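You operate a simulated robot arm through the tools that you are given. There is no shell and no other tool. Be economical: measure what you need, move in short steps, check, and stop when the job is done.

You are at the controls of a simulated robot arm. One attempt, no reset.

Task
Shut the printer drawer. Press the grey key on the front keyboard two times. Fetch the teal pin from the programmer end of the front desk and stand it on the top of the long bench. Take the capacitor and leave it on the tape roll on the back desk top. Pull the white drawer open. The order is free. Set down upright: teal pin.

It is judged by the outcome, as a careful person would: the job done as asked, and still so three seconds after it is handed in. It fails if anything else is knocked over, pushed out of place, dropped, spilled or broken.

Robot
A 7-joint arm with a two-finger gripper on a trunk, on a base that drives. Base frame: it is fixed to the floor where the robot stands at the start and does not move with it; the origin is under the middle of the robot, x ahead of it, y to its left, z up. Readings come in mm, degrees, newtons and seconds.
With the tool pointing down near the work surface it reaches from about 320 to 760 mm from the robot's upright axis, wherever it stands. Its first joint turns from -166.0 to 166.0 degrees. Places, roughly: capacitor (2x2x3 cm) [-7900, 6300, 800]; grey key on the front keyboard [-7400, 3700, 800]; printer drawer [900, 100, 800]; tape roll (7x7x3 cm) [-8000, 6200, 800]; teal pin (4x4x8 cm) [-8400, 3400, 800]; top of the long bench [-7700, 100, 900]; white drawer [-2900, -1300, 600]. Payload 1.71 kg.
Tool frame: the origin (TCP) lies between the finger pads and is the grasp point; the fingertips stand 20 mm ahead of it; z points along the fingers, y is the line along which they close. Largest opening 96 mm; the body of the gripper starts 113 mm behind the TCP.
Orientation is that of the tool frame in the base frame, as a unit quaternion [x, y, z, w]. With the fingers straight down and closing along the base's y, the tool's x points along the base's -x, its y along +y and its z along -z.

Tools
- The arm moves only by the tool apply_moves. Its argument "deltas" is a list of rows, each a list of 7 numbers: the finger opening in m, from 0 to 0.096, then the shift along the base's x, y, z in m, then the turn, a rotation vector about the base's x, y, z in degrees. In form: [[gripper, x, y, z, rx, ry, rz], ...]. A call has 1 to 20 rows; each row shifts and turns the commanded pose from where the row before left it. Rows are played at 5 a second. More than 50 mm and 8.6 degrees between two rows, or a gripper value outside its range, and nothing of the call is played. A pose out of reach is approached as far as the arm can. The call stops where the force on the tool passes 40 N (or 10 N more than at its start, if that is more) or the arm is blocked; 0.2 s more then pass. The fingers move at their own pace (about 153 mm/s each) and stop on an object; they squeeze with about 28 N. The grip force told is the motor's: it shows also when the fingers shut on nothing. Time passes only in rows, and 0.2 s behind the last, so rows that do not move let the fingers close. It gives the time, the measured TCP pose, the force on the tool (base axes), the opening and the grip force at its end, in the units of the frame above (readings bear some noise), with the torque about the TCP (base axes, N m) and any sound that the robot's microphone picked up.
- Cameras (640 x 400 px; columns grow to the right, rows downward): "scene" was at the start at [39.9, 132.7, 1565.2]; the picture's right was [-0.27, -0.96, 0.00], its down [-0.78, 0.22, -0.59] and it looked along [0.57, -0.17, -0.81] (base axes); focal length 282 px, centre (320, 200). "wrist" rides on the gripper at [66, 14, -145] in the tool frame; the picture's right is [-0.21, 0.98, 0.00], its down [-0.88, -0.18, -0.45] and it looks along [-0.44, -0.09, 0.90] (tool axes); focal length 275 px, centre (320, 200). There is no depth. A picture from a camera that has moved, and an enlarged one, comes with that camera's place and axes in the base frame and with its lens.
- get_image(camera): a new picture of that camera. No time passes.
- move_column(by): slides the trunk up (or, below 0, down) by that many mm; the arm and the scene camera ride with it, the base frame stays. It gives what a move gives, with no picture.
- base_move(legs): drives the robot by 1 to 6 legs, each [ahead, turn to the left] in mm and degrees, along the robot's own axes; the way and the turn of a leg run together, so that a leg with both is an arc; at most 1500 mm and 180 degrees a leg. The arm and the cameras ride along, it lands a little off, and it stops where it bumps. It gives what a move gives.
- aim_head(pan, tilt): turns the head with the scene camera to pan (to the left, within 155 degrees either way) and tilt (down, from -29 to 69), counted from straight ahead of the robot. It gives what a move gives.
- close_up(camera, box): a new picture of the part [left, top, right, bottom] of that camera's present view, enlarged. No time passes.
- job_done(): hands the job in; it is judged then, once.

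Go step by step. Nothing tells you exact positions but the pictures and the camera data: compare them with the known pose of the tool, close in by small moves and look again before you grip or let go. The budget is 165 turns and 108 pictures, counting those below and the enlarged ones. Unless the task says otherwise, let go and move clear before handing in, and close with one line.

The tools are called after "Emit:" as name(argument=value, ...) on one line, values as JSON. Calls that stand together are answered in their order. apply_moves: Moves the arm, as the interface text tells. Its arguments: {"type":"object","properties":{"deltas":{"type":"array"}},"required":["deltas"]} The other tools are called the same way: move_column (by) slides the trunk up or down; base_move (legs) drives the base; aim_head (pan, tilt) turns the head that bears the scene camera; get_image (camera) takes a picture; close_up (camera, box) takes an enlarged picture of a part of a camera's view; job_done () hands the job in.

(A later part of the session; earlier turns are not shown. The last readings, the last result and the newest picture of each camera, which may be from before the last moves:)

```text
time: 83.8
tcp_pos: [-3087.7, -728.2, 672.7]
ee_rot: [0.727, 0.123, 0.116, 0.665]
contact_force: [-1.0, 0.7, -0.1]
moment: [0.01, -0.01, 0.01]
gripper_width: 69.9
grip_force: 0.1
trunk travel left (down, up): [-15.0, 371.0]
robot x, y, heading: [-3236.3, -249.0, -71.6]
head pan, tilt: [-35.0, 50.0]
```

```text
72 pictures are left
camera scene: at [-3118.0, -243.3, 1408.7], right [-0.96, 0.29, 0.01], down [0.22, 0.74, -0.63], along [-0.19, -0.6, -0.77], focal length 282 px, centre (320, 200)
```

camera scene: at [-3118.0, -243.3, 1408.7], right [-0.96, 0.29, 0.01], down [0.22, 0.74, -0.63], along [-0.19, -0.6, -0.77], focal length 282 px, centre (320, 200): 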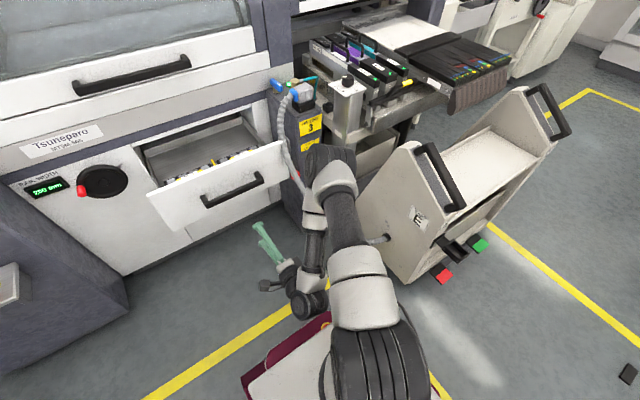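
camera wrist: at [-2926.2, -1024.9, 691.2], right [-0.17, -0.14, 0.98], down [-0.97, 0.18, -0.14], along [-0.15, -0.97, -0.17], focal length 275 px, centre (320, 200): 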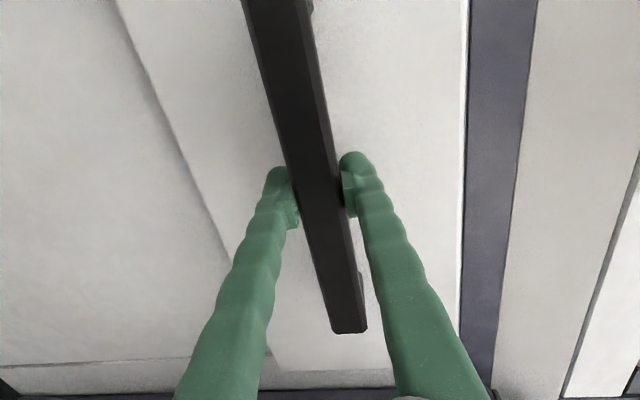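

The elbow hangs over the hose; raising the trunk straight up takes it away safely.

Emit:
move_column(by=200)

Emit:
base_move(legs=[[-150, 0]])

Emit:
get_image(camera="scene")

```text
time: 86.0
tcp_pos: [-3086.5, -727.2, 870.9]
ee_rot: [0.73, 0.125, 0.118, 0.662]
contact_force: [0.1, -0.2, 0.7]
moment: [0.0, 0.0, 0.02]
gripper_width: 70.1
grip_force: 0.2
trunk travel left (down, up): [-215.0, 171.0]
robot x, y, heading: [-3233.1, -251.5, -71.7]
head pan, tilt: [-35.0, 50.0]
```

```text
time: 87.4
tcp_pos: [-3133.9, -591.7, 868.1]
ee_rot: [0.73, 0.123, 0.114, 0.663]
contact_force: [0.1, 0.1, -1.8]
moment: [-0.04, -0.05, -0.01]
gripper_width: 70.0
grip_force: 0.1
trunk travel left (down, up): [-215.0, 171.0]
robot x, y, heading: [-3283.0, -111.0, -71.5]
head pan, tilt: [-35.0, 50.0]
```

```text
71 pictures are left
camera scene: at [-3162.0, -110.8, 1608.5], right [-0.96, 0.29, 0.01], down [0.21, 0.75, -0.63], along [-0.19, -0.6, -0.78], focal length 282 px, centre (320, 200)
```

scene: 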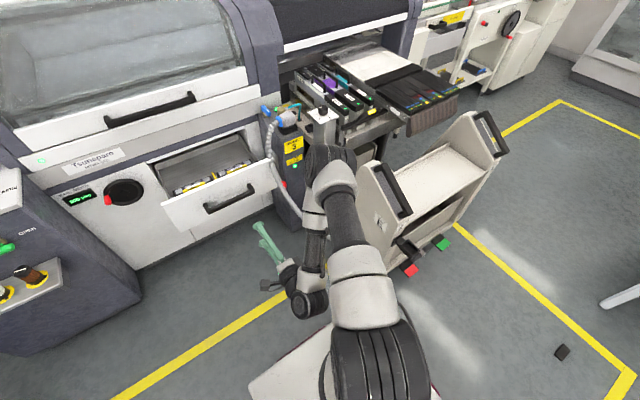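

All clear. Now restore the tool to pointing down and roll it back.

Emit:
apply_moves(deltas=[[0.06, -0.003, 0.0095, 0.015, 7.96, 2.66, 0], [0.06, -0.003, 0.0095, 0.015, 7.96, 2.66, 0], [0.06, -0.003, 0.0095, 0.015, 7.96, 2.66, 0], [0.06, -0.003, 0.0095, 0.015, 7.96, 2.66, 0], [0.06, -0.003, 0.0095, 0.015, 7.96, 2.66, 0], [0.06, -0.003, 0.0095, 0.015, 7.96, 2.66, 0], [0.06, -0.003, 0.0095, 0.015, 7.96, 2.66, 0], [0.06, -0.003, 0.0095, 0.015, 7.96, 2.66, 0], [0.06, -0.003, 0.0095, 0.015, 7.96, 2.66, 0], [0.06, -0.003, 0.0095, 0.015, 7.96, 2.66, 0]])

Emit:
apply_moves(deltas=[[0.06, 0, 0, 0.003, 0, 0, 8.2], [0.06, 0, 0, 0.003, 0, 0, 8.2], [0.06, 0, 0, 0.003, 0, 0, 8.2], [0.06, 0, 0, 0.003, 0, 0, 8.2], [0.06, 0, 0, 0.003, 0, 0, 8.2], [0.06, 0, 0, 0.003, 0, 0, 8.2], [0.06, 0, 0, 0.003, 0, 0, 8.2], [0.06, 0, 0, 0.003, 0, 0, 8.2], [0.06, 0, 0, 0.003, 0, 0, 8.2], [0.06, 0, 0, 0.003, 0, 0, 8.2], [0.06, 0, 0, 0.003, 0, 0, 8]])

```text
time: 89.6
tcp_pos: [-3156.2, -538.6, 990.8]
ee_rot: [0.987, 0.158, 0.011, 0.015]
contact_force: [-1.7, 0.0, 0.6]
moment: [0.04, -0.07, 0.02]
gripper_width: 60.1
grip_force: 0.1
out of reach, approached as far as the arm can: row 1, 2, 3, 4
trunk travel left (down, up): [-215.0, 171.0]
robot x, y, heading: [-3282.7, -110.2, -71.8]
head pan, tilt: [-35.0, 50.0]
```

```text
time: 92.0
tcp_pos: [-3155.5, -538.5, 1024.7]
ee_rot: [0.585, 0.811, 0.018, 0.002]
contact_force: [-0.6, 0.0, -0.6]
moment: [-0.03, -0.03, -0.02]
gripper_width: 60.0
grip_force: 0.1
trunk travel left (down, up): [-215.0, 171.0]
robot x, y, heading: [-3277.5, -111.5, -71.8]
head pan, tilt: [-35.0, 50.0]
```

White drawer done. Now I drive through the aisle between the assembly tables and the bench toward the computer desks.

Emit:
base_move(legs=[[0, -131.2], [1122, 0], [0, -44.6], [1053, 0], [0, 27.6], [1060, 0]])

Emit:
aim_head(pan=0, tilt=15)

Emit:
get_image(camera="scene")

```text
time: 119.3
tcp_pos: [-5919.5, 2201.4, 1025.5]
ee_rot: [0.942, -0.336, 0.002, 0.019]
contact_force: [0.0, -0.7, 0.2]
moment: [0.0, 0.01, -0.04]
gripper_width: 59.9
grip_force: 0.0
trunk travel left (down, up): [-215.0, 171.0]
robot x, y, heading: [-5579.4, 1908.6, 141.1]
head pan, tilt: [-35.0, 50.0]
```

```text
time: 120.3
tcp_pos: [-5906.8, 2190.2, 1032.7]
ee_rot: [0.943, -0.334, -0.005, 0.016]
contact_force: [-0.3, 0.2, -0.3]
moment: [0.01, 0.03, -0.01]
gripper_width: 59.9
grip_force: 0.2
trunk travel left (down, up): [-215.0, 171.0]
robot x, y, heading: [-5575.1, 1910.4, 141.0]
head pan, tilt: [0.0, 15.0]
```

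```text
70 pictures are left
camera scene: at [-5723.3, 1823.6, 1661.9], right [0.63, 0.78, 0.0], down [0.21, -0.17, -0.96], along [-0.75, 0.61, -0.28], focal length 282 px, centre (320, 200)
```

scene: 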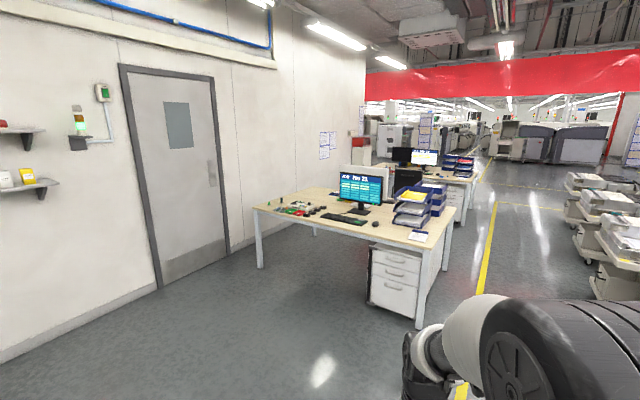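

The front desk is ahead, clear floor in front of it, keyboard near (-7450, 3590). I'll drive to stand in front of the keyboard.

Emit:
base_move(legs=[[0, 4.6], [1016, 0], [1000, 0], [0, -37.6]])

Emit:
aim_head(pan=15, tilt=42)

Emit:
get_image(camera="scene")

Emit:
get_image(camera="wrist")

```text
time: 133.7
tcp_pos: [-7366.5, 3460.1, 1032.2]
ee_rot: [0.809, -0.588, -0.009, 0.013]
contact_force: [-0.2, -0.6, -0.1]
moment: [-0.01, 0.03, -0.04]
gripper_width: 60.1
grip_force: 0.0
trunk travel left (down, up): [-215.0, 171.0]
robot x, y, heading: [-7249.0, 3045.8, 108.0]
head pan, tilt: [0.0, 15.0]
```

```text
time: 134.6
tcp_pos: [-7362.4, 3446.1, 1037.7]
ee_rot: [0.809, -0.587, -0.015, 0.01]
contact_force: [-0.6, 0.0, -0.6]
moment: [-0.05, 0.02, 0.0]
gripper_width: 59.9
grip_force: 0.1
trunk travel left (down, up): [-215.0, 171.0]
robot x, y, heading: [-7246.9, 3042.9, 108.1]
head pan, tilt: [15.0, 42.0]
```

```text
69 pictures are left
camera scene: at [-7429.1, 3034.7, 1619.7], right [0.84, 0.55, 0.0], down [0.37, -0.57, -0.73], along [-0.4, 0.61, -0.68], focal length 282 px, centre (320, 200)
```

scene: 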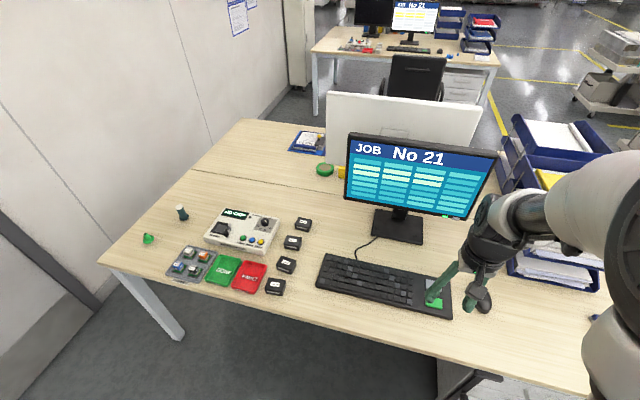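

```text
68 pictures are left
camera wrist: at [-7349.6, 3378.6, 1182.7], right [-0.99, -0.11, 0.04], down [-0.08, 0.89, 0.45], along [-0.08, 0.44, -0.89], focal length 275 px, centre (320, 200)
```

wrist: 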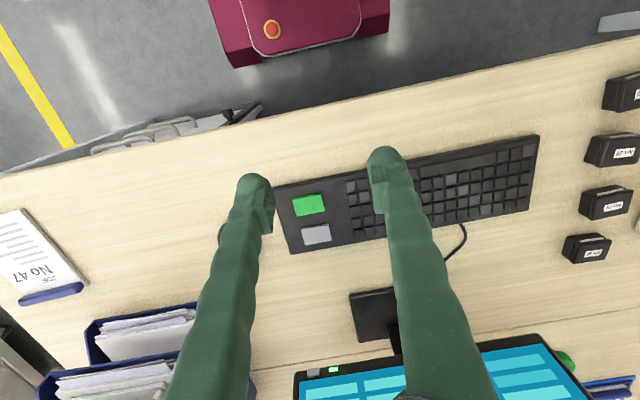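

The grey key is at about (-7387, 3648, ~770), next to the green one. I'll bring the closed fingers above it.

Emit:
apply_moves(deltas=[[0, -0.004, 0.0336, -0.03, 0, 0, 0], [0, -0.004, 0.0336, -0.03, 0, 0, 0], [0, -0.004, 0.0336, -0.03, 0, 0, 0], [0, -0.004, 0.0336, -0.03, 0, 0, 0], [0, -0.004, 0.0336, -0.03, 0, 0, 0], [0, -0.004, 0.0336, -0.03, 0, 0, 0], [0, 0, 0, 0, 0, 0, 0]])

Emit:
get_image(camera="wrist")

Emit:
close_up(camera="scene", box=[300, 160, 540, 340])

```text
time: 136.2
tcp_pos: [-7385.4, 3645.4, 858.2]
ee_rot: [0.809, -0.587, -0.015, 0.01]
contact_force: [-0.4, 0.1, -0.1]
moment: [0.02, 0.03, -0.01]
gripper_width: 0.0
grip_force: 28.1
trunk travel left (down, up): [-215.0, 171.0]
robot x, y, heading: [-7244.9, 3044.1, 108.0]
head pan, tilt: [15.0, 42.0]
```

```text
67 pictures are left
camera wrist: at [-7373.9, 3578.3, 1003.4], right [-0.99, -0.11, 0.04], down [-0.08, 0.89, 0.45], along [-0.08, 0.45, -0.89], focal length 275 px, centre (320, 200)
```

wrist: 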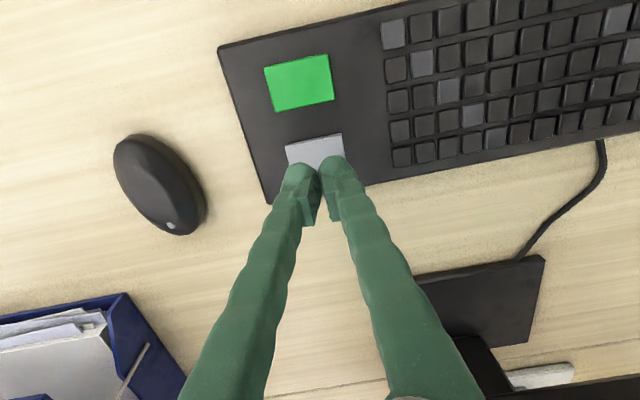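

```text
2.22 times, centred on (420, 250) of scene
camera zoom: at [-7428.9, 3033.5, 1619.8], right [0.84, 0.55, 0.0], down [0.37, -0.57, -0.73], along [-0.4, 0.61, -0.68], focal length 627 px, centre (98, 89)
```

zoom: 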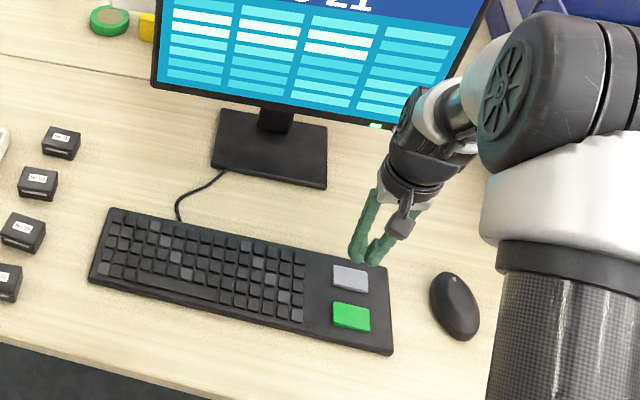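

The key top is at about (-7386, 3655, 767). I'll centre and press down gently in small steps, watching force and sound.

Emit:
apply_moves(deltas=[[0, 0, 0.009, -0.02, 0, 0, 0], [0, 0, 0, -0.02, 0, 0, 0], [0, 0, 0, -0.018, 0, 0, 0], [0, 0, 0, 0, 0, 0, 0]])

Emit:
get_image(camera="wrist")

Emit:
close_up(camera="scene", box=[380, 220, 500, 320])

```text
time: 137.2
tcp_pos: [-7386.1, 3656.4, 798.6]
ee_rot: [0.809, -0.588, -0.015, 0.009]
contact_force: [0.4, -0.2, 0.3]
moment: [-0.04, -0.01, 0.0]
gripper_width: 0.0
grip_force: 27.8
trunk travel left (down, up): [-215.0, 171.0]
robot x, y, heading: [-7247.0, 3046.9, 107.9]
head pan, tilt: [15.0, 42.0]
```

```text
65 pictures are left
camera wrist: at [-7373.3, 3588.1, 943.7], right [-0.99, -0.11, 0.04], down [-0.08, 0.89, 0.45], along [-0.08, 0.44, -0.89], focal length 275 px, centre (320, 200)
```

wrist: 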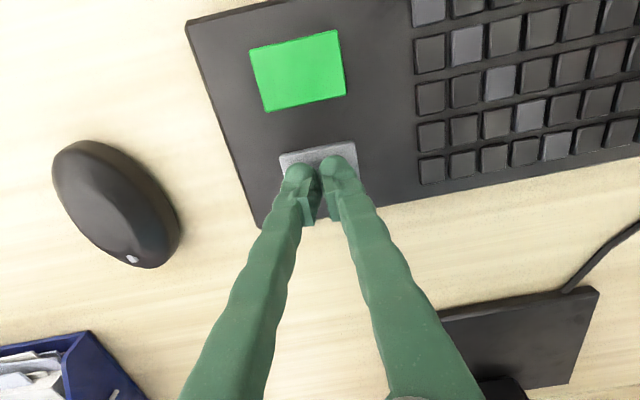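

```text
4.00 times, centred on (440, 270) of scene
camera zoom: at [-7428.9, 3033.9, 1619.7], right [0.84, 0.55, 0.0], down [0.37, -0.57, -0.73], along [-0.4, 0.61, -0.68], focal length 1128 px, centre (-160, -80)
```

zoom: 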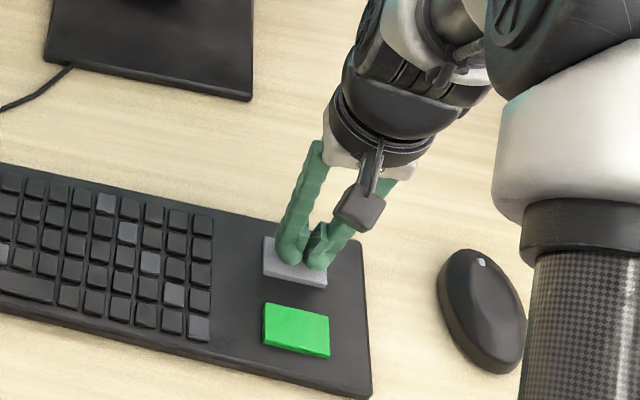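

The fingertips are right above the grey key. Press.

Emit:
apply_moves(deltas=[[0, 0, 0, -0.004, 0, 0, 0], [0, 0, 0, -0.002, 0, 0, 0], [0, 0, 0, -0.002, 0, 0, 0], [0, 0, 0, -0.002, 0, 0, 0]])

```text
time: 138.2
tcp_pos: [-7386.9, 3656.5, 790.5]
ee_rot: [0.809, -0.587, -0.015, 0.009]
contact_force: [0.3, -0.2, 1.8]
moment: [0.01, 0.04, -0.02]
gripper_width: 0.0
grip_force: 27.8
trunk travel left (down, up): [-215.0, 171.0]
robot x, y, heading: [-7249.8, 3045.8, 108.2]
head pan, tilt: [15.0, 42.0]
```

Emit:
apply_moves(deltas=[[0, 0, 0, -0.0015, 0, 0, 0], [0, 0, 0, -0.0015, 0, 0, 0]])

```text
time: 138.8
tcp_pos: [-7384.9, 3655.6, 788.3]
ee_rot: [0.809, -0.587, -0.016, 0.009]
contact_force: [1.3, 0.4, 6.9]
moment: [-0.01, -0.05, 0.04]
gripper_width: 5.8
grip_force: 29.3
trunk travel left (down, up): [-215.0, 171.0]
robot x, y, heading: [-7248.0, 3042.1, 108.1]
head pan, tilt: [15.0, 42.0]
heard: click
```

A click: first press. Now lift to release and press again.

Emit:
apply_moves(deltas=[[0, 0, 0, 0.005, 0, 0, 0], [0, 0, 0, 0.005, 0, 0, 0], [0, 0, 0, 0, 0, 0, 0], [0, 0, 0, 0, 0, 0, 0]])

Emit:
apply_moves(deltas=[[0, 0, 0, -0.004, 0, 0, 0], [0, 0, 0, -0.003, 0, 0, 0], [0, 0, 0, -0.0015, 0, 0, 0], [0, 0, 0, -0.0015, 0, 0, 0]])

```text
time: 139.8
tcp_pos: [-7385.6, 3655.0, 796.7]
ee_rot: [0.809, -0.587, -0.016, 0.01]
contact_force: [0.2, 0.2, 0.3]
moment: [-0.01, 0.0, 0.02]
gripper_width: 0.0
grip_force: 29.6
trunk travel left (down, up): [-215.0, 171.0]
robot x, y, heading: [-7252.6, 3042.0, 108.4]
head pan, tilt: [15.0, 42.0]
```

```text
time: 140.8
tcp_pos: [-7385.0, 3656.2, 787.6]
ee_rot: [0.809, -0.587, -0.016, 0.008]
contact_force: [1.9, -1.7, 7.8]
moment: [-0.07, -0.1, 0.0]
gripper_width: 5.7
grip_force: 29.3
trunk travel left (down, up): [-215.0, 171.0]
robot x, y, heading: [-7249.1, 3043.1, 108.3]
head pan, tilt: [15.0, 42.0]
heard: click
```

Two clicks heard. Lift straight up and look at the programmer end for the teal pin.

Emit:
apply_moves(deltas=[[0, 0, 0, 0.03, 0, 0, 0], [0, 0, 0, 0.045, 0, 0, 0], [0, 0, 0, 0.045, 0, 0, 0], [0, 0, 0, 0.045, 0, 0, 0], [0, 0.005, -0.03, 0.035, 0, 0, 0], [0, 0.01, -0.04, 0.02, 0, 0, 0], [0, 0.01, -0.045, 0, 0, 0, 0], [0, 0.01, -0.045, 0, 0, 0, 0]])

Emit:
close_up(camera="scene", box=[120, 180, 360, 320])

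```text
time: 142.6
tcp_pos: [-7350.9, 3494.8, 1008.1]
ee_rot: [0.809, -0.588, -0.016, 0.009]
contact_force: [0.1, 0.0, -0.1]
moment: [0.03, 0.01, -0.01]
gripper_width: 0.0
grip_force: 29.5
trunk travel left (down, up): [-215.0, 171.0]
robot x, y, heading: [-7246.2, 3048.8, 107.9]
head pan, tilt: [15.0, 42.0]
```

```text
2.67 times, centred on (240, 250) of scene
camera zoom: at [-7428.7, 3032.5, 1619.8], right [0.84, 0.55, 0.0], down [0.37, -0.57, -0.73], along [-0.4, 0.61, -0.68], focal length 752 px, centre (533, 67)
```

zoom: 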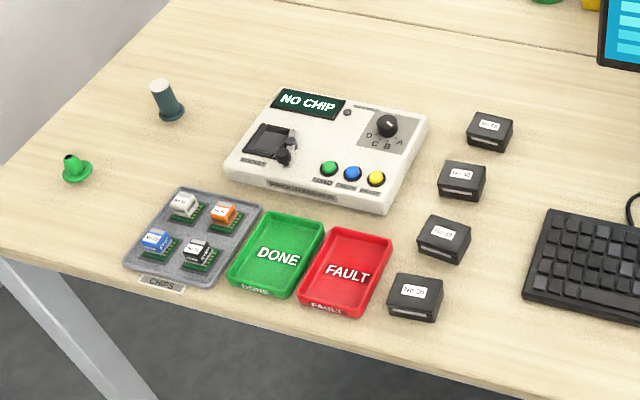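

The teal pin stands near (-8356, 3403), base flange on the desk. I'll drive along the desk to stand before it.

Emit:
base_move(legs=[[0, 90], [920, 0], [0, -90]])

Emit:
aim_head(pan=0, tilt=50)

Emit:
get_image(camera="scene")

Emit:
get_image(camera="wrist")

```text
time: 156.8
tcp_pos: [-8250.1, 3200.0, 1007.6]
ee_rot: [0.819, -0.574, -0.015, 0.009]
contact_force: [-0.2, 0.1, -0.1]
moment: [0.0, -0.01, -0.04]
gripper_width: 0.0
grip_force: 29.4
trunk travel left (down, up): [-215.0, 171.0]
robot x, y, heading: [-8137.5, 2754.7, 110.0]
head pan, tilt: [15.0, 42.0]
```

```text
time: 157.6
tcp_pos: [-8244.8, 3186.8, 1014.4]
ee_rot: [0.819, -0.573, -0.021, 0.006]
contact_force: [0.4, 0.8, -0.7]
moment: [-0.01, -0.02, -0.03]
gripper_width: 0.1
grip_force: 28.9
trunk travel left (down, up): [-215.0, 171.0]
robot x, y, heading: [-8133.5, 2753.7, 110.0]
head pan, tilt: [0.0, 50.0]
```

```text
62 pictures are left
camera scene: at [-8293.7, 2740.1, 1608.5], right [0.94, 0.34, 0.0], down [0.27, -0.73, -0.63], along [-0.22, 0.59, -0.78], focal length 282 px, centre (320, 200)
```

scene: 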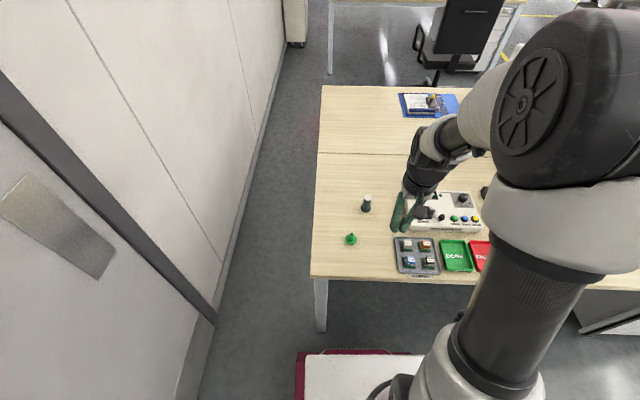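

```text
61 pictures are left
camera wrist: at [-8229.4, 3117.8, 1157.7], right [-0.99, -0.14, 0.04], down [-0.11, 0.88, 0.46], along [-0.1, 0.45, -0.89], focal length 275 px, centre (320, 200)
```

wrist: 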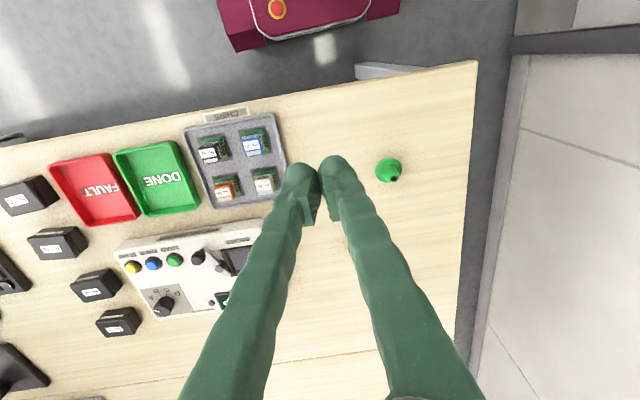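

The pin stands near (-8354, 3399), hidden behind the finger in the wrist view. I'll open, straighten the tool's small tilt, and move above the pin.

Emit:
apply_moves(deltas=[[0.08, -0.018, 0.034, 0, -0.8, -2.35, 0], [0.08, -0.018, 0.034, 0, 0, 0, 0], [0.08, -0.018, 0.034, 0, 0, 0, 0], [0.08, -0.018, 0.034, 0, 0, 0, 0], [0.08, -0.018, 0.034, -0.02, 0, 0, 0], [0.08, -0.018, 0.034, -0.02, 0, 0, 0], [0.08, 0, 0, -0.02, 0, 0, 0], [0.08, 0, 0, 0, 0, 0, 0]])

Emit:
get_image(camera="wrist")

Emit:
close_up(camera="scene", box=[280, 120, 480, 260])

```text
time: 159.4
tcp_pos: [-8351.5, 3391.7, 953.4]
ee_rot: [0.82, -0.573, 0.0, -0.001]
contact_force: [0.4, 0.7, -0.6]
moment: [0.0, -0.02, -0.01]
gripper_width: 80.0
grip_force: 0.0
trunk travel left (down, up): [-215.0, 171.0]
robot x, y, heading: [-8135.8, 2753.7, 109.7]
head pan, tilt: [0.0, 50.0]
```

```text
60 pictures are left
camera wrist: at [-8343.0, 3325.4, 1099.4], right [-0.99, -0.14, 0.0], down [-0.13, 0.89, 0.45], along [-0.06, 0.44, -0.89], focal length 275 px, centre (320, 200)
```

wrist: 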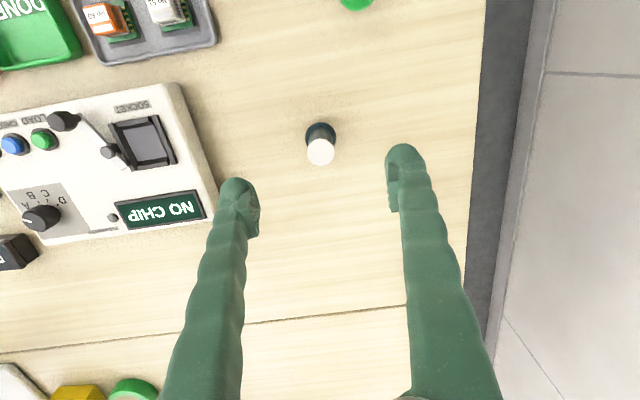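

```text
2.86 times, centred on (380, 190) of scene
camera zoom: at [-8293.5, 2739.6, 1608.5], right [0.94, 0.34, 0.0], down [0.27, -0.73, -0.63], along [-0.21, 0.59, -0.78], focal length 806 px, centre (149, 229)
```

zoom: 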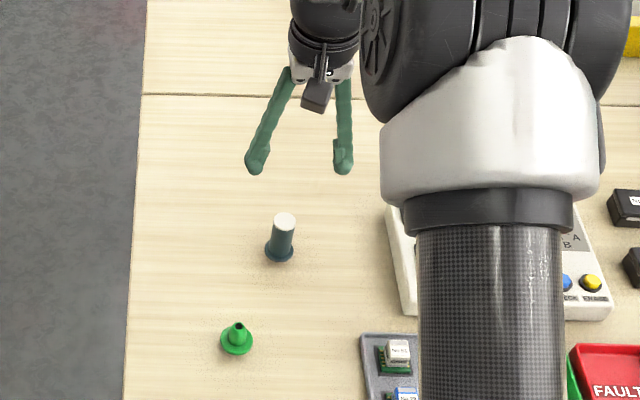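

Pin top at about (-8352, 3404, 820). Descend around it.

Emit:
apply_moves(deltas=[[0.08, 0, 0.012, -0.03, 0, 0, 0], [0.08, 0, 0, -0.035, 0, 0, 0], [0.08, 0, 0, -0.03, 0, 0, 0], [0.08, 0, 0, 0, 0, 0, 0]])

Emit:
get_image(camera="wrist")

Emit:
close_up(camera="scene", box=[320, 140, 420, 240])

```text
time: 160.4
tcp_pos: [-8353.2, 3404.6, 861.1]
ee_rot: [0.819, -0.573, 0.0, -0.002]
contact_force: [0.3, 0.8, 0.4]
moment: [0.0, 0.01, -0.03]
gripper_width: 80.1
grip_force: 0.1
trunk travel left (down, up): [-215.0, 171.0]
robot x, y, heading: [-8134.0, 2749.5, 110.0]
head pan, tilt: [0.0, 50.0]
```

```text
58 pictures are left
camera wrist: at [-8342.7, 3336.9, 1005.3], right [-0.99, -0.14, 0.0], down [-0.13, 0.89, 0.45], along [-0.06, 0.44, -0.89], focal length 275 px, centre (320, 200)
```

wrist: 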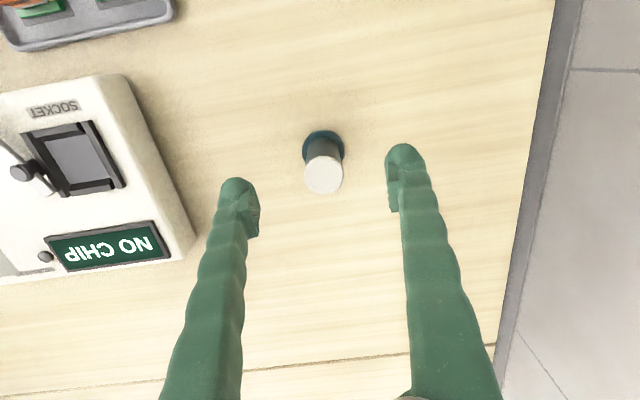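

```text
4.00 times, centred on (370, 190) of scene
camera zoom: at [-8293.4, 2739.5, 1608.6], right [0.94, 0.34, 0.0], down [0.26, -0.73, -0.63], along [-0.21, 0.59, -0.78], focal length 1128 px, centre (120, 240)
```

zoom: 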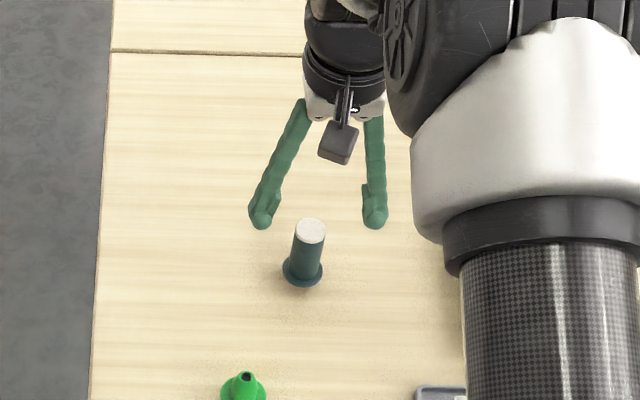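

Pin top refined to (-8354, 3409, 814). Lower to grasp height and close.

Emit:
apply_moves(deltas=[[0.08, -0.001, 0.005, -0.02, 0, 0, 0], [0.08, 0, 0, -0.022, 0, 0, 0], [0.08, 0, 0, -0.022, 0, 0, 0], [0.04, 0, 0, 0, 0, 0, 0], [0.015, 0, 0, 0, 0, 0, 0], [0.0, 0, 0, 0, 0, 0, 0], [0.0, 0, 0, 0, 0, 0, 0]])

Emit:
get_image(camera="wrist")

Emit:
close_up(camera="scene", box=[320, 140, 420, 240])

```text
time: 162.0
tcp_pos: [-8352.2, 3408.9, 796.2]
ee_rot: [0.819, -0.574, 0.0, -0.001]
contact_force: [-0.7, -1.0, 2.6]
moment: [-0.06, 0.03, 0.03]
gripper_width: 26.4
grip_force: 27.7
trunk travel left (down, up): [-215.0, 171.0]
robot x, y, heading: [-8137.2, 2753.9, 109.7]
head pan, tilt: [0.0, 50.0]
```

```text
56 pictures are left
camera wrist: at [-8343.3, 3341.9, 940.4], right [-0.99, -0.14, 0.0], down [-0.13, 0.89, 0.45], along [-0.06, 0.44, -0.89], focal length 275 px, centre (320, 200)
```

wrist: 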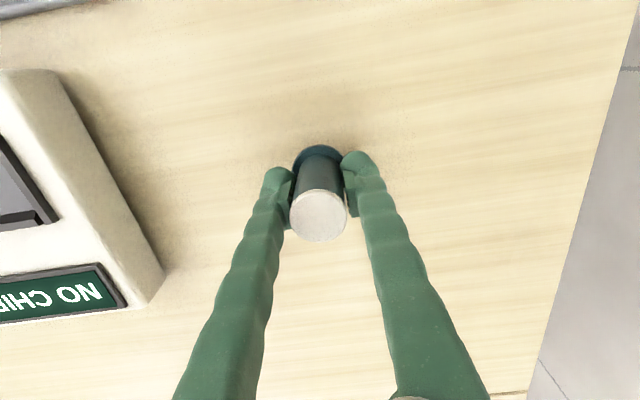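

```text
4.00 times, centred on (370, 190) of scene
camera zoom: at [-8293.5, 2739.4, 1608.5], right [0.94, 0.34, 0.0], down [0.27, -0.73, -0.63], along [-0.21, 0.59, -0.78], focal length 1128 px, centre (120, 240)
```

zoom: 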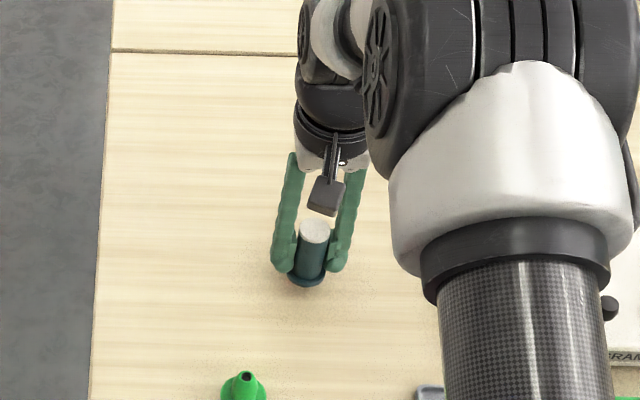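

The teal pin is gripped (26 mm shaft). Lift it straight up and bring it in, then back off from the desk and turn toward the long bench.

Emit:
apply_moves(deltas=[[0, 0, 0, 0.03, 0, 0, 0], [0, 0, 0, 0.045, 0, 0, 0], [0, 0, 0, 0.045, 0, 0, 0], [0, 0, 0, 0.045, 0, 0, 0], [0, 0, 0, 0.045, 0, 0, 0], [0, 0.014, -0.04, 0.02, 0, 0, 0], [0, 0.014, -0.04, 0.01, 0, 0, 0], [0, 0.014, -0.04, 0.01, 0, 0, 0], [0, 0.014, -0.04, 0.01, 0, 0, 0], [0, 0.014, -0.04, 0, 0, 0, 0], [0, 0.014, -0.04, 0, 0, 0, 0]])

Emit:
base_move(legs=[[-300, 0], [0, -120]])

Emit:
aim_head(pan=-50, tilt=18)

Emit:
get_image(camera="scene")

```text
time: 164.4
tcp_pos: [-8271.2, 3165.3, 1056.9]
ee_rot: [0.819, -0.573, -0.001, -0.002]
contact_force: [-0.9, 0.5, -0.8]
moment: [0.03, 0.01, 0.0]
gripper_width: 0.0
grip_force: 28.3
trunk travel left (down, up): [-215.0, 171.0]
robot x, y, heading: [-8136.4, 2756.4, 110.0]
head pan, tilt: [0.0, 50.0]
```

```text
time: 172.6
tcp_pos: [-7611.6, 2360.9, 1057.1]
ee_rot: [0.106, 0.994, -0.001, 0.001]
contact_force: [-0.1, 0.6, 0.5]
moment: [-0.01, 0.0, 0.01]
gripper_width: 0.0
grip_force: 28.0
trunk travel left (down, up): [-215.0, 171.0]
robot x, y, heading: [-8034.7, 2473.8, -12.2]
head pan, tilt: [0.0, 50.0]
```

```text
time: 173.8
tcp_pos: [-7627.8, 2363.9, 1063.9]
ee_rot: [0.106, 0.994, -0.002, 0.009]
contact_force: [0.0, -0.4, -0.8]
moment: [-0.01, 0.02, -0.01]
gripper_width: 0.0
grip_force: 28.0
trunk travel left (down, up): [-215.0, 171.0]
robot x, y, heading: [-8030.1, 2471.9, -12.1]
head pan, tilt: [-50.0, 18.0]
```

```text
54 pictures are left
camera scene: at [-7985.3, 2546.2, 1657.6], right [-0.89, -0.47, 0.01], down [-0.16, 0.28, -0.95], along [0.44, -0.84, -0.32], focal length 282 px, centre (320, 200)
```

scene: 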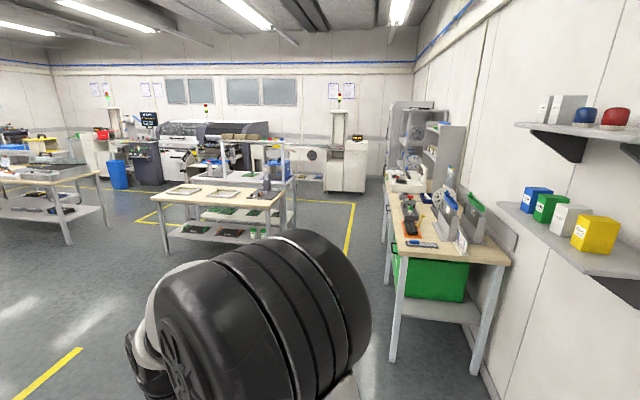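

The reading shows width 0: the pin is no longer in the fingers. I must look back at the desk for it.

Emit:
aim_head(pan=121, tilt=42)

Emit:
get_image(camera="scene")

```text
time: 176.4
tcp_pos: [-7627.6, 2363.9, 1064.0]
ee_rot: [0.107, 0.994, -0.003, 0.009]
contact_force: [-0.3, 0.4, -1.2]
moment: [0.01, 0.01, -0.02]
gripper_width: 0.1
grip_force: 27.9
trunk travel left (down, up): [-215.0, 171.0]
robot x, y, heading: [-8034.8, 2473.2, -12.4]
head pan, tilt: [121.0, 42.0]
```

```text
53 pictures are left
camera scene: at [-8056.3, 2708.3, 1621.7], right [0.95, 0.32, -0.01], down [0.2, -0.63, -0.75], along [-0.25, 0.71, -0.66], focal length 282 px, centre (320, 200)
```

scene: 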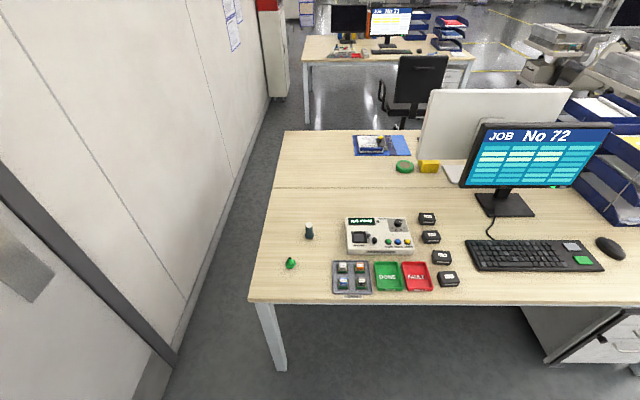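

The pin still stands upright on the desk where it was; it slipped out on lifting. I'll go back and grip it lower and better centred.

Emit:
base_move(legs=[[0, 121.5], [300, 0]])

Emit:
aim_head(pan=0, tilt=50)

Emit:
apply_moves(deltas=[[0.08, -0.016, 0.037, -0.01, 0, 0, 0], [0.08, -0.016, 0.037, -0.01, 0, 0, 0], [0.08, -0.016, 0.037, -0.01, 0, 0, 0], [0.08, -0.016, 0.037, -0.015, 0, 0, 0], [0.08, 0, 0, -0.04, 0, 0, 0], [0.08, 0, 0, -0.03, 0, 0, 0], [0.08, 0, 0, 0, 0, 0, 0]])

Emit:
get_image(camera="wrist")

Emit:
close_up(camera="scene", box=[300, 120, 440, 260])

```text
time: 184.6
tcp_pos: [-8244.5, 3162.1, 1061.3]
ee_rot: [0.813, -0.582, -0.005, -0.005]
contact_force: [-0.4, -0.2, 0.2]
moment: [-0.03, -0.02, -0.02]
gripper_width: 0.0
grip_force: 28.5
trunk travel left (down, up): [-215.0, 171.0]
robot x, y, heading: [-8131.9, 2759.5, 108.4]
head pan, tilt: [121.0, 42.0]
```

```text
time: 186.6
tcp_pos: [-8238.8, 3145.0, 1068.1]
ee_rot: [0.812, -0.584, -0.012, -0.009]
contact_force: [0.3, -0.6, -0.8]
moment: [0.0, -0.02, 0.01]
gripper_width: 0.0
grip_force: 27.5
trunk travel left (down, up): [-215.0, 171.0]
robot x, y, heading: [-8129.4, 2758.0, 108.2]
head pan, tilt: [0.0, 50.0]
```

```text
time: 188.2
tcp_pos: [-8303.0, 3292.4, 953.1]
ee_rot: [0.812, -0.583, -0.013, -0.01]
contact_force: [-0.5, -0.5, 0.3]
moment: [0.03, 0.01, 0.01]
gripper_width: 80.2
grip_force: 0.1
trunk travel left (down, up): [-215.0, 171.0]
robot x, y, heading: [-8133.1, 2758.1, 108.1]
head pan, tilt: [0.0, 50.0]
```

```text
52 pictures are left
camera wrist: at [-8293.9, 3221.7, 1096.0], right [-0.99, -0.12, 0.01], down [-0.1, 0.88, 0.47], along [-0.06, 0.47, -0.88], focal length 275 px, centre (320, 200)
```

wrist: 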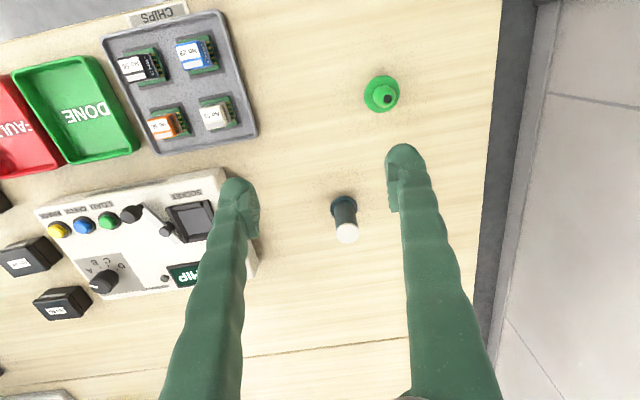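

```text
2.86 times, centred on (370, 190) of scene
camera zoom: at [-8287.9, 2747.7, 1608.6], right [0.95, 0.31, 0.0], down [0.24, -0.74, -0.63], along [-0.2, 0.6, -0.78], focal length 806 px, centre (177, 229)
```

zoom: 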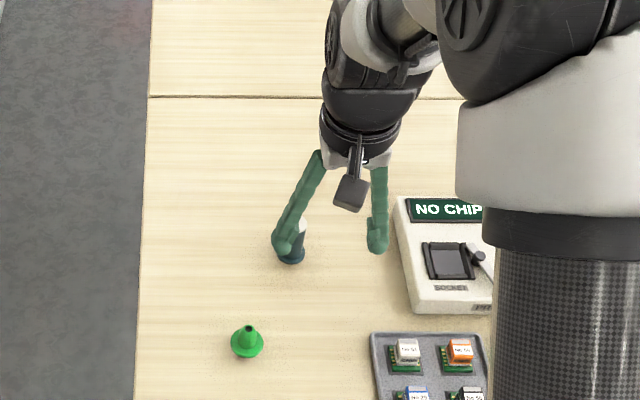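

The pin is at about (-8353, 3415). Move above it, straighten the tool, and look once more from lower down.

Emit:
apply_moves(deltas=[[0.08, -0.017, 0.041, 0, -1.8, -0.54, 0], [0.08, -0.017, 0.041, 0, 0, 0, 0], [0.08, -0.016, 0.041, 0, 0, 0, 0], [0.08, 0, 0, -0.04, 0, 0, 0], [0.08, 0, 0, -0.04, 0, 0, 0], [0.08, 0, 0, 0, 0, 0, 0]])

Emit:
get_image(camera="wrist")

```text
time: 189.6
tcp_pos: [-8352.1, 3416.4, 875.4]
ee_rot: [0.813, -0.583, 0.0, 0.0]
contact_force: [-0.5, 0.2, -0.9]
moment: [-0.01, -0.01, -0.01]
gripper_width: 80.0
grip_force: 0.1
trunk travel left (down, up): [-215.0, 171.0]
robot x, y, heading: [-8127.9, 2752.8, 108.2]
head pan, tilt: [0.0, 50.0]
```

```text
50 pictures are left
camera wrist: at [-8344.6, 3349.8, 1019.3], right [-0.99, -0.12, 0.0], down [-0.11, 0.89, 0.44], along [-0.05, 0.44, -0.9], focal length 275 px, centre (320, 200)
```

wrist: 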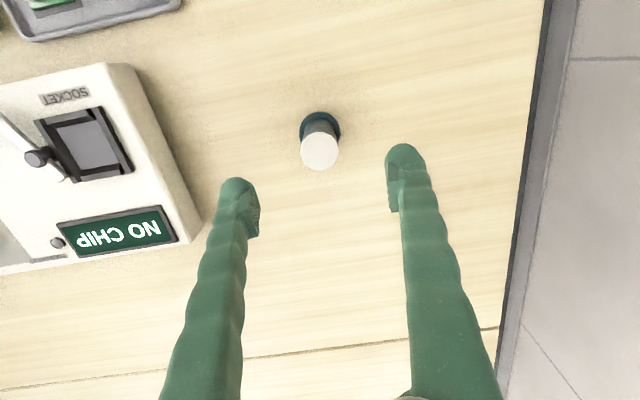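

Centre slightly, lower to grip mid-shaft, close, and do a small slow test lift.

Emit:
apply_moves(deltas=[[0.08, 0.001, -0.004, -0.03, 0, 0, 0], [0.08, 0, 0, -0.03, 0, 0, 0], [0.08, 0, 0, -0.033, 0, 0, 0], [0.08, 0, 0, 0, 0, 0, 0], [0.04, 0, 0, 0, 0, 0, 0], [0.0, 0, 0, 0, 0, 0, 0], [0.0, 0, 0, 0, 0, 0, 0], [0.0, 0, 0, 0, 0, 0, 0], [0.0, 0, 0, 0, 0, 0, 0]])

Emit:
apply_moves(deltas=[[0.0, 0, 0, 0.003, 0, 0, 0], [0.0, 0, 0, 0.004, 0, 0, 0], [0.0, 0, 0, 0.006, 0, 0, 0], [0.0, 0, 0, 0.008, 0, 0, 0], [0.0, 0, 0, 0, 0, 0, 0]])

Emit:
get_image(camera="wrist")

```text
time: 191.6
tcp_pos: [-8351.8, 3411.7, 779.9]
ee_rot: [0.813, -0.583, 0.001, 0.0]
contact_force: [-0.3, 0.9, 0.1]
moment: [0.0, -0.03, 0.02]
gripper_width: 36.4
grip_force: 27.5
trunk travel left (down, up): [-215.0, 171.0]
robot x, y, heading: [-8128.7, 2757.9, 108.5]
head pan, tilt: [0.0, 50.0]
```

```text
time: 192.8
tcp_pos: [-8352.4, 3412.8, 801.7]
ee_rot: [0.813, -0.583, 0.0, 0.001]
contact_force: [0.0, -0.7, -1.1]
moment: [-0.03, -0.01, 0.03]
gripper_width: 36.4
grip_force: 28.1
trunk travel left (down, up): [-215.0, 171.0]
robot x, y, heading: [-8129.1, 2760.2, 108.4]
head pan, tilt: [0.0, 50.0]
```

```text
49 pictures are left
camera wrist: at [-8344.7, 3345.7, 946.9], right [-0.99, -0.12, 0.0], down [-0.11, 0.89, 0.44], along [-0.05, 0.44, -0.9], focal length 275 px, centre (320, 200)
```

wrist: 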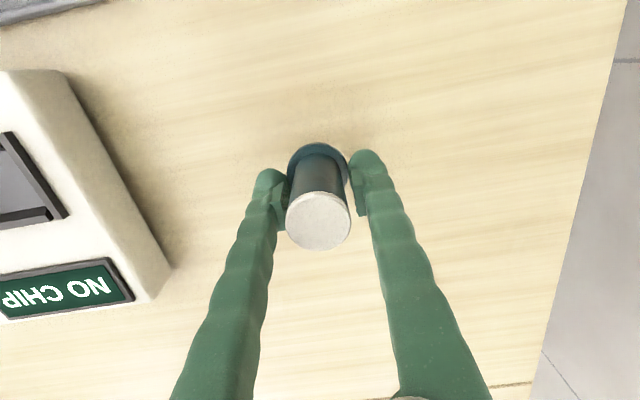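

Now the grip is 36 mm, around the flange, and it holds on a small lift. Lift further, slowly.

Emit:
apply_moves(deltas=[[0.0, 0, 0, 0.01, 0, 0, 0], [0.0, 0, 0, 0.012, 0, 0, 0], [0.0, 0, 0, 0.015, 0, 0, 0], [0.0, 0, 0, 0.02, 0, 0, 0], [0.0, 0, 0, 0.02, 0, 0, 0], [0.0, 0, 0, 0.02, 0, 0, 0], [0.0, 0, 0, 0.02, 0, 0, 0], [0.0, 0, 0, 0.015, 0, 0, 0], [0.0, 0, 0, 0.01, 0, 0, 0], [0.0, 0, 0, 0, 0, 0, 0]])

Emit:
get_image(camera="wrist")

Emit:
close_up(camera="scene", box=[320, 100, 440, 220])

```text
time: 195.0
tcp_pos: [-8353.8, 3413.9, 944.9]
ee_rot: [0.812, -0.583, 0.001, 0.001]
contact_force: [-0.5, -0.6, -1.8]
moment: [0.01, -0.01, 0.0]
gripper_width: 36.6
grip_force: 27.4
trunk travel left (down, up): [-215.0, 171.0]
robot x, y, heading: [-8130.6, 2753.6, 108.2]
head pan, tilt: [0.0, 50.0]
```

```text
48 pictures are left
camera wrist: at [-8345.2, 3346.6, 1089.4], right [-0.99, -0.12, 0.0], down [-0.11, 0.89, 0.44], along [-0.05, 0.44, -0.9], focal length 275 px, centre (320, 200)
```

wrist: 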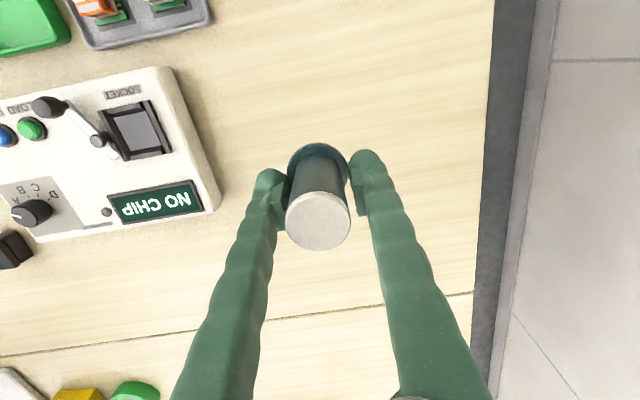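

```text
3.33 times, centred on (380, 160) of scene
camera zoom: at [-8288.0, 2748.2, 1608.5], right [0.95, 0.31, 0.0], down [0.24, -0.74, -0.63], along [-0.2, 0.6, -0.78], focal length 940 px, centre (120, 333)
```

zoom: 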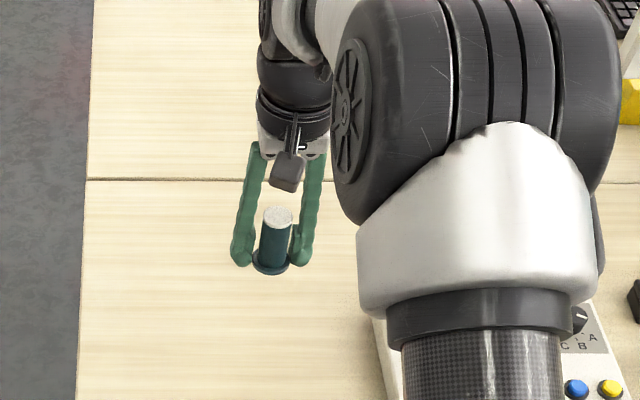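

Firmly held by the flange and upright. Retract gently, then back off and turn (smoothly), checking the grip.

Emit:
apply_moves(deltas=[[0.0, 0.003, -0.01, 0.012, 0, 0, 0], [0.0, 0.007, -0.02, 0.015, 0, 0, 0], [0.0, 0.007, -0.02, 0.015, 0, 0, 0], [0.0, 0.007, -0.02, 0.015, 0, 0, 0], [0.0, 0.007, -0.02, 0.015, 0, 0, 0], [0.0, 0.007, -0.02, 0.015, 0, 0, 0], [0.0, 0.007, -0.02, 0.01, 0, 0, 0], [0.0, 0.007, -0.02, 0.01, 0, 0, 0], [0.0, 0.007, -0.02, 0.01, 0, 0, 0], [0.0, 0.007, -0.02, 0, 0, 0, 0], [0.0, 0.003, -0.01, 0, 0, 0, 0], [0.0, 0, 0, 0, 0, 0, 0]])

Emit:
base_move(legs=[[-300, 0]])

```text
time: 197.6
tcp_pos: [-8281.6, 3214.0, 1061.0]
ee_rot: [0.813, -0.583, 0.0, 0.0]
contact_force: [0.4, -0.2, -1.7]
moment: [0.05, 0.0, -0.02]
gripper_width: 36.5
grip_force: 28.8
trunk travel left (down, up): [-215.0, 171.0]
robot x, y, heading: [-8128.0, 2756.9, 108.1]
head pan, tilt: [0.0, 50.0]
```

```text
time: 199.8
tcp_pos: [-8185.4, 2927.6, 1059.8]
ee_rot: [0.812, -0.584, 0.001, 0.0]
contact_force: [-0.1, 0.0, -1.0]
moment: [0.04, 0.04, 0.02]
gripper_width: 36.4
grip_force: 27.9
trunk travel left (down, up): [-215.0, 171.0]
robot x, y, heading: [-8035.5, 2468.0, 108.0]
head pan, tilt: [0.0, 50.0]
```

Grip is steady. Drive to the aisle side of the long bench's near end and face it.

Emit:
base_move(legs=[[0, -166.9], [945, 0], [945, 0], [0, -103]])

Emit:
aim_head(pan=0, tilt=42)

Emit:
get_image(camera="scene")

Emit:
get_image(camera="wrist")

```text
time: 223.4
tcp_pos: [-7548.0, 680.6, 1067.3]
ee_rot: [0.99, 0.143, -0.007, 0.001]
contact_force: [0.1, 0.1, -1.0]
moment: [0.05, -0.02, -0.06]
gripper_width: 36.7
grip_force: 28.6
trunk travel left (down, up): [-215.0, 171.0]
robot x, y, heading: [-7097.7, 805.7, -164.0]
head pan, tilt: [0.0, 50.0]
```

```text
time: 224.1
tcp_pos: [-7531.3, 684.7, 1073.9]
ee_rot: [0.989, 0.144, -0.015, 0.003]
contact_force: [0.8, -0.5, -1.7]
moment: [0.02, 0.0, 0.01]
gripper_width: 36.7
grip_force: 28.3
trunk travel left (down, up): [-215.0, 171.0]
robot x, y, heading: [-7100.2, 804.7, -163.8]
head pan, tilt: [0.0, 42.0]
```

```text
46 pictures are left
camera scene: at [-7101.4, 639.4, 1619.7], right [-0.28, 0.96, 0.0], down [0.65, 0.19, -0.73], along [-0.7, -0.2, -0.68], focal length 282 px, centre (320, 200)
```

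scene: 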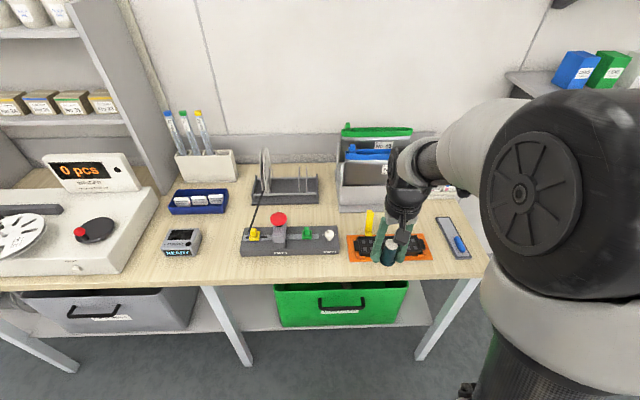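

```text
45 pictures are left
camera wrist: at [-7460.4, 691.0, 1217.7], right [0.08, -1.0, 0.01], down [-0.88, -0.07, 0.47], along [-0.47, -0.04, -0.88], focal length 275 px, centre (320, 200)
```

wrist: 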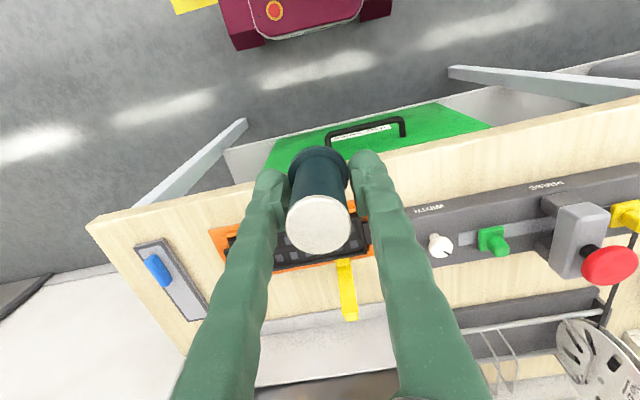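

The bench top has a free spot near (-7557, 175), between the READY box and the black fixture. I'll shift the robot along the bench to face it.

Emit:
base_move(legs=[[0, 90], [400, 0], [0, -88]])

Emit:
aim_head(pan=10, tilt=48)

Emit:
get_image(camera="scene")

Emit:
get_image(camera="wrist")

```text
time: 235.8
tcp_pos: [-7417.0, 284.3, 1073.2]
ee_rot: [0.987, 0.16, -0.014, 0.002]
contact_force: [0.0, -0.1, -1.6]
moment: [0.0, 0.0, 0.01]
gripper_width: 36.4
grip_force: 27.6
trunk travel left (down, up): [-215.0, 171.0]
robot x, y, heading: [-6984.8, 409.0, -162.1]
head pan, tilt: [0.0, 42.0]
```

```text
time: 236.5
tcp_pos: [-7401.2, 289.7, 1081.7]
ee_rot: [0.987, 0.16, -0.021, 0.004]
contact_force: [1.7, -0.4, -0.8]
moment: [0.0, 0.02, 0.0]
gripper_width: 36.7
grip_force: 28.2
trunk travel left (down, up): [-215.0, 171.0]
robot x, y, heading: [-6986.9, 411.0, -162.1]
head pan, tilt: [10.0, 48.0]
```

```text
44 pictures are left
camera scene: at [-6972.6, 235.4, 1611.3], right [-0.47, 0.88, 0.0], down [0.67, 0.35, -0.66], along [-0.58, -0.31, -0.75], focal length 282 px, centre (320, 200)
```

scene: 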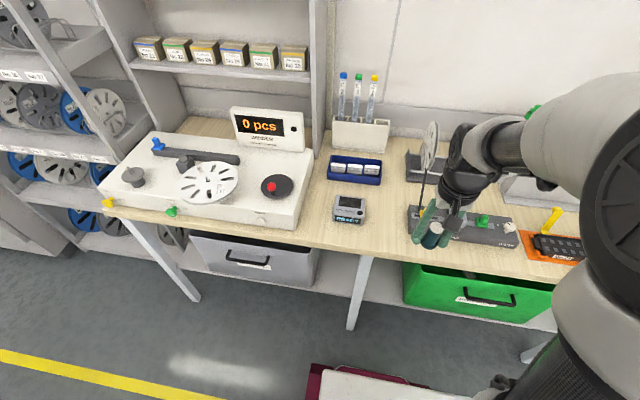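

```text
43 pictures are left
camera wrist: at [-7327.7, 298.6, 1223.1], right [0.11, -0.99, 0.01], down [-0.87, -0.1, 0.48], along [-0.48, -0.06, -0.87], focal length 275 px, centre (320, 200)
```

wrist: 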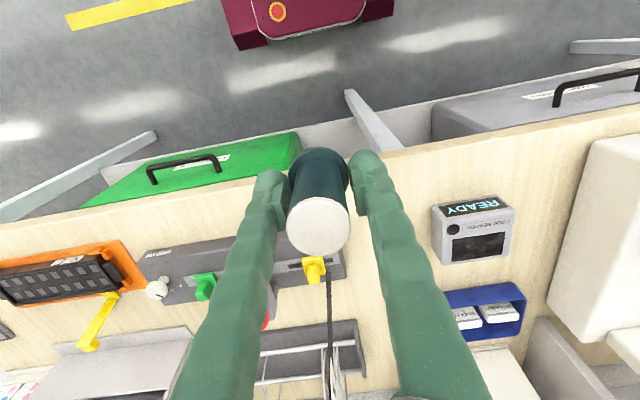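

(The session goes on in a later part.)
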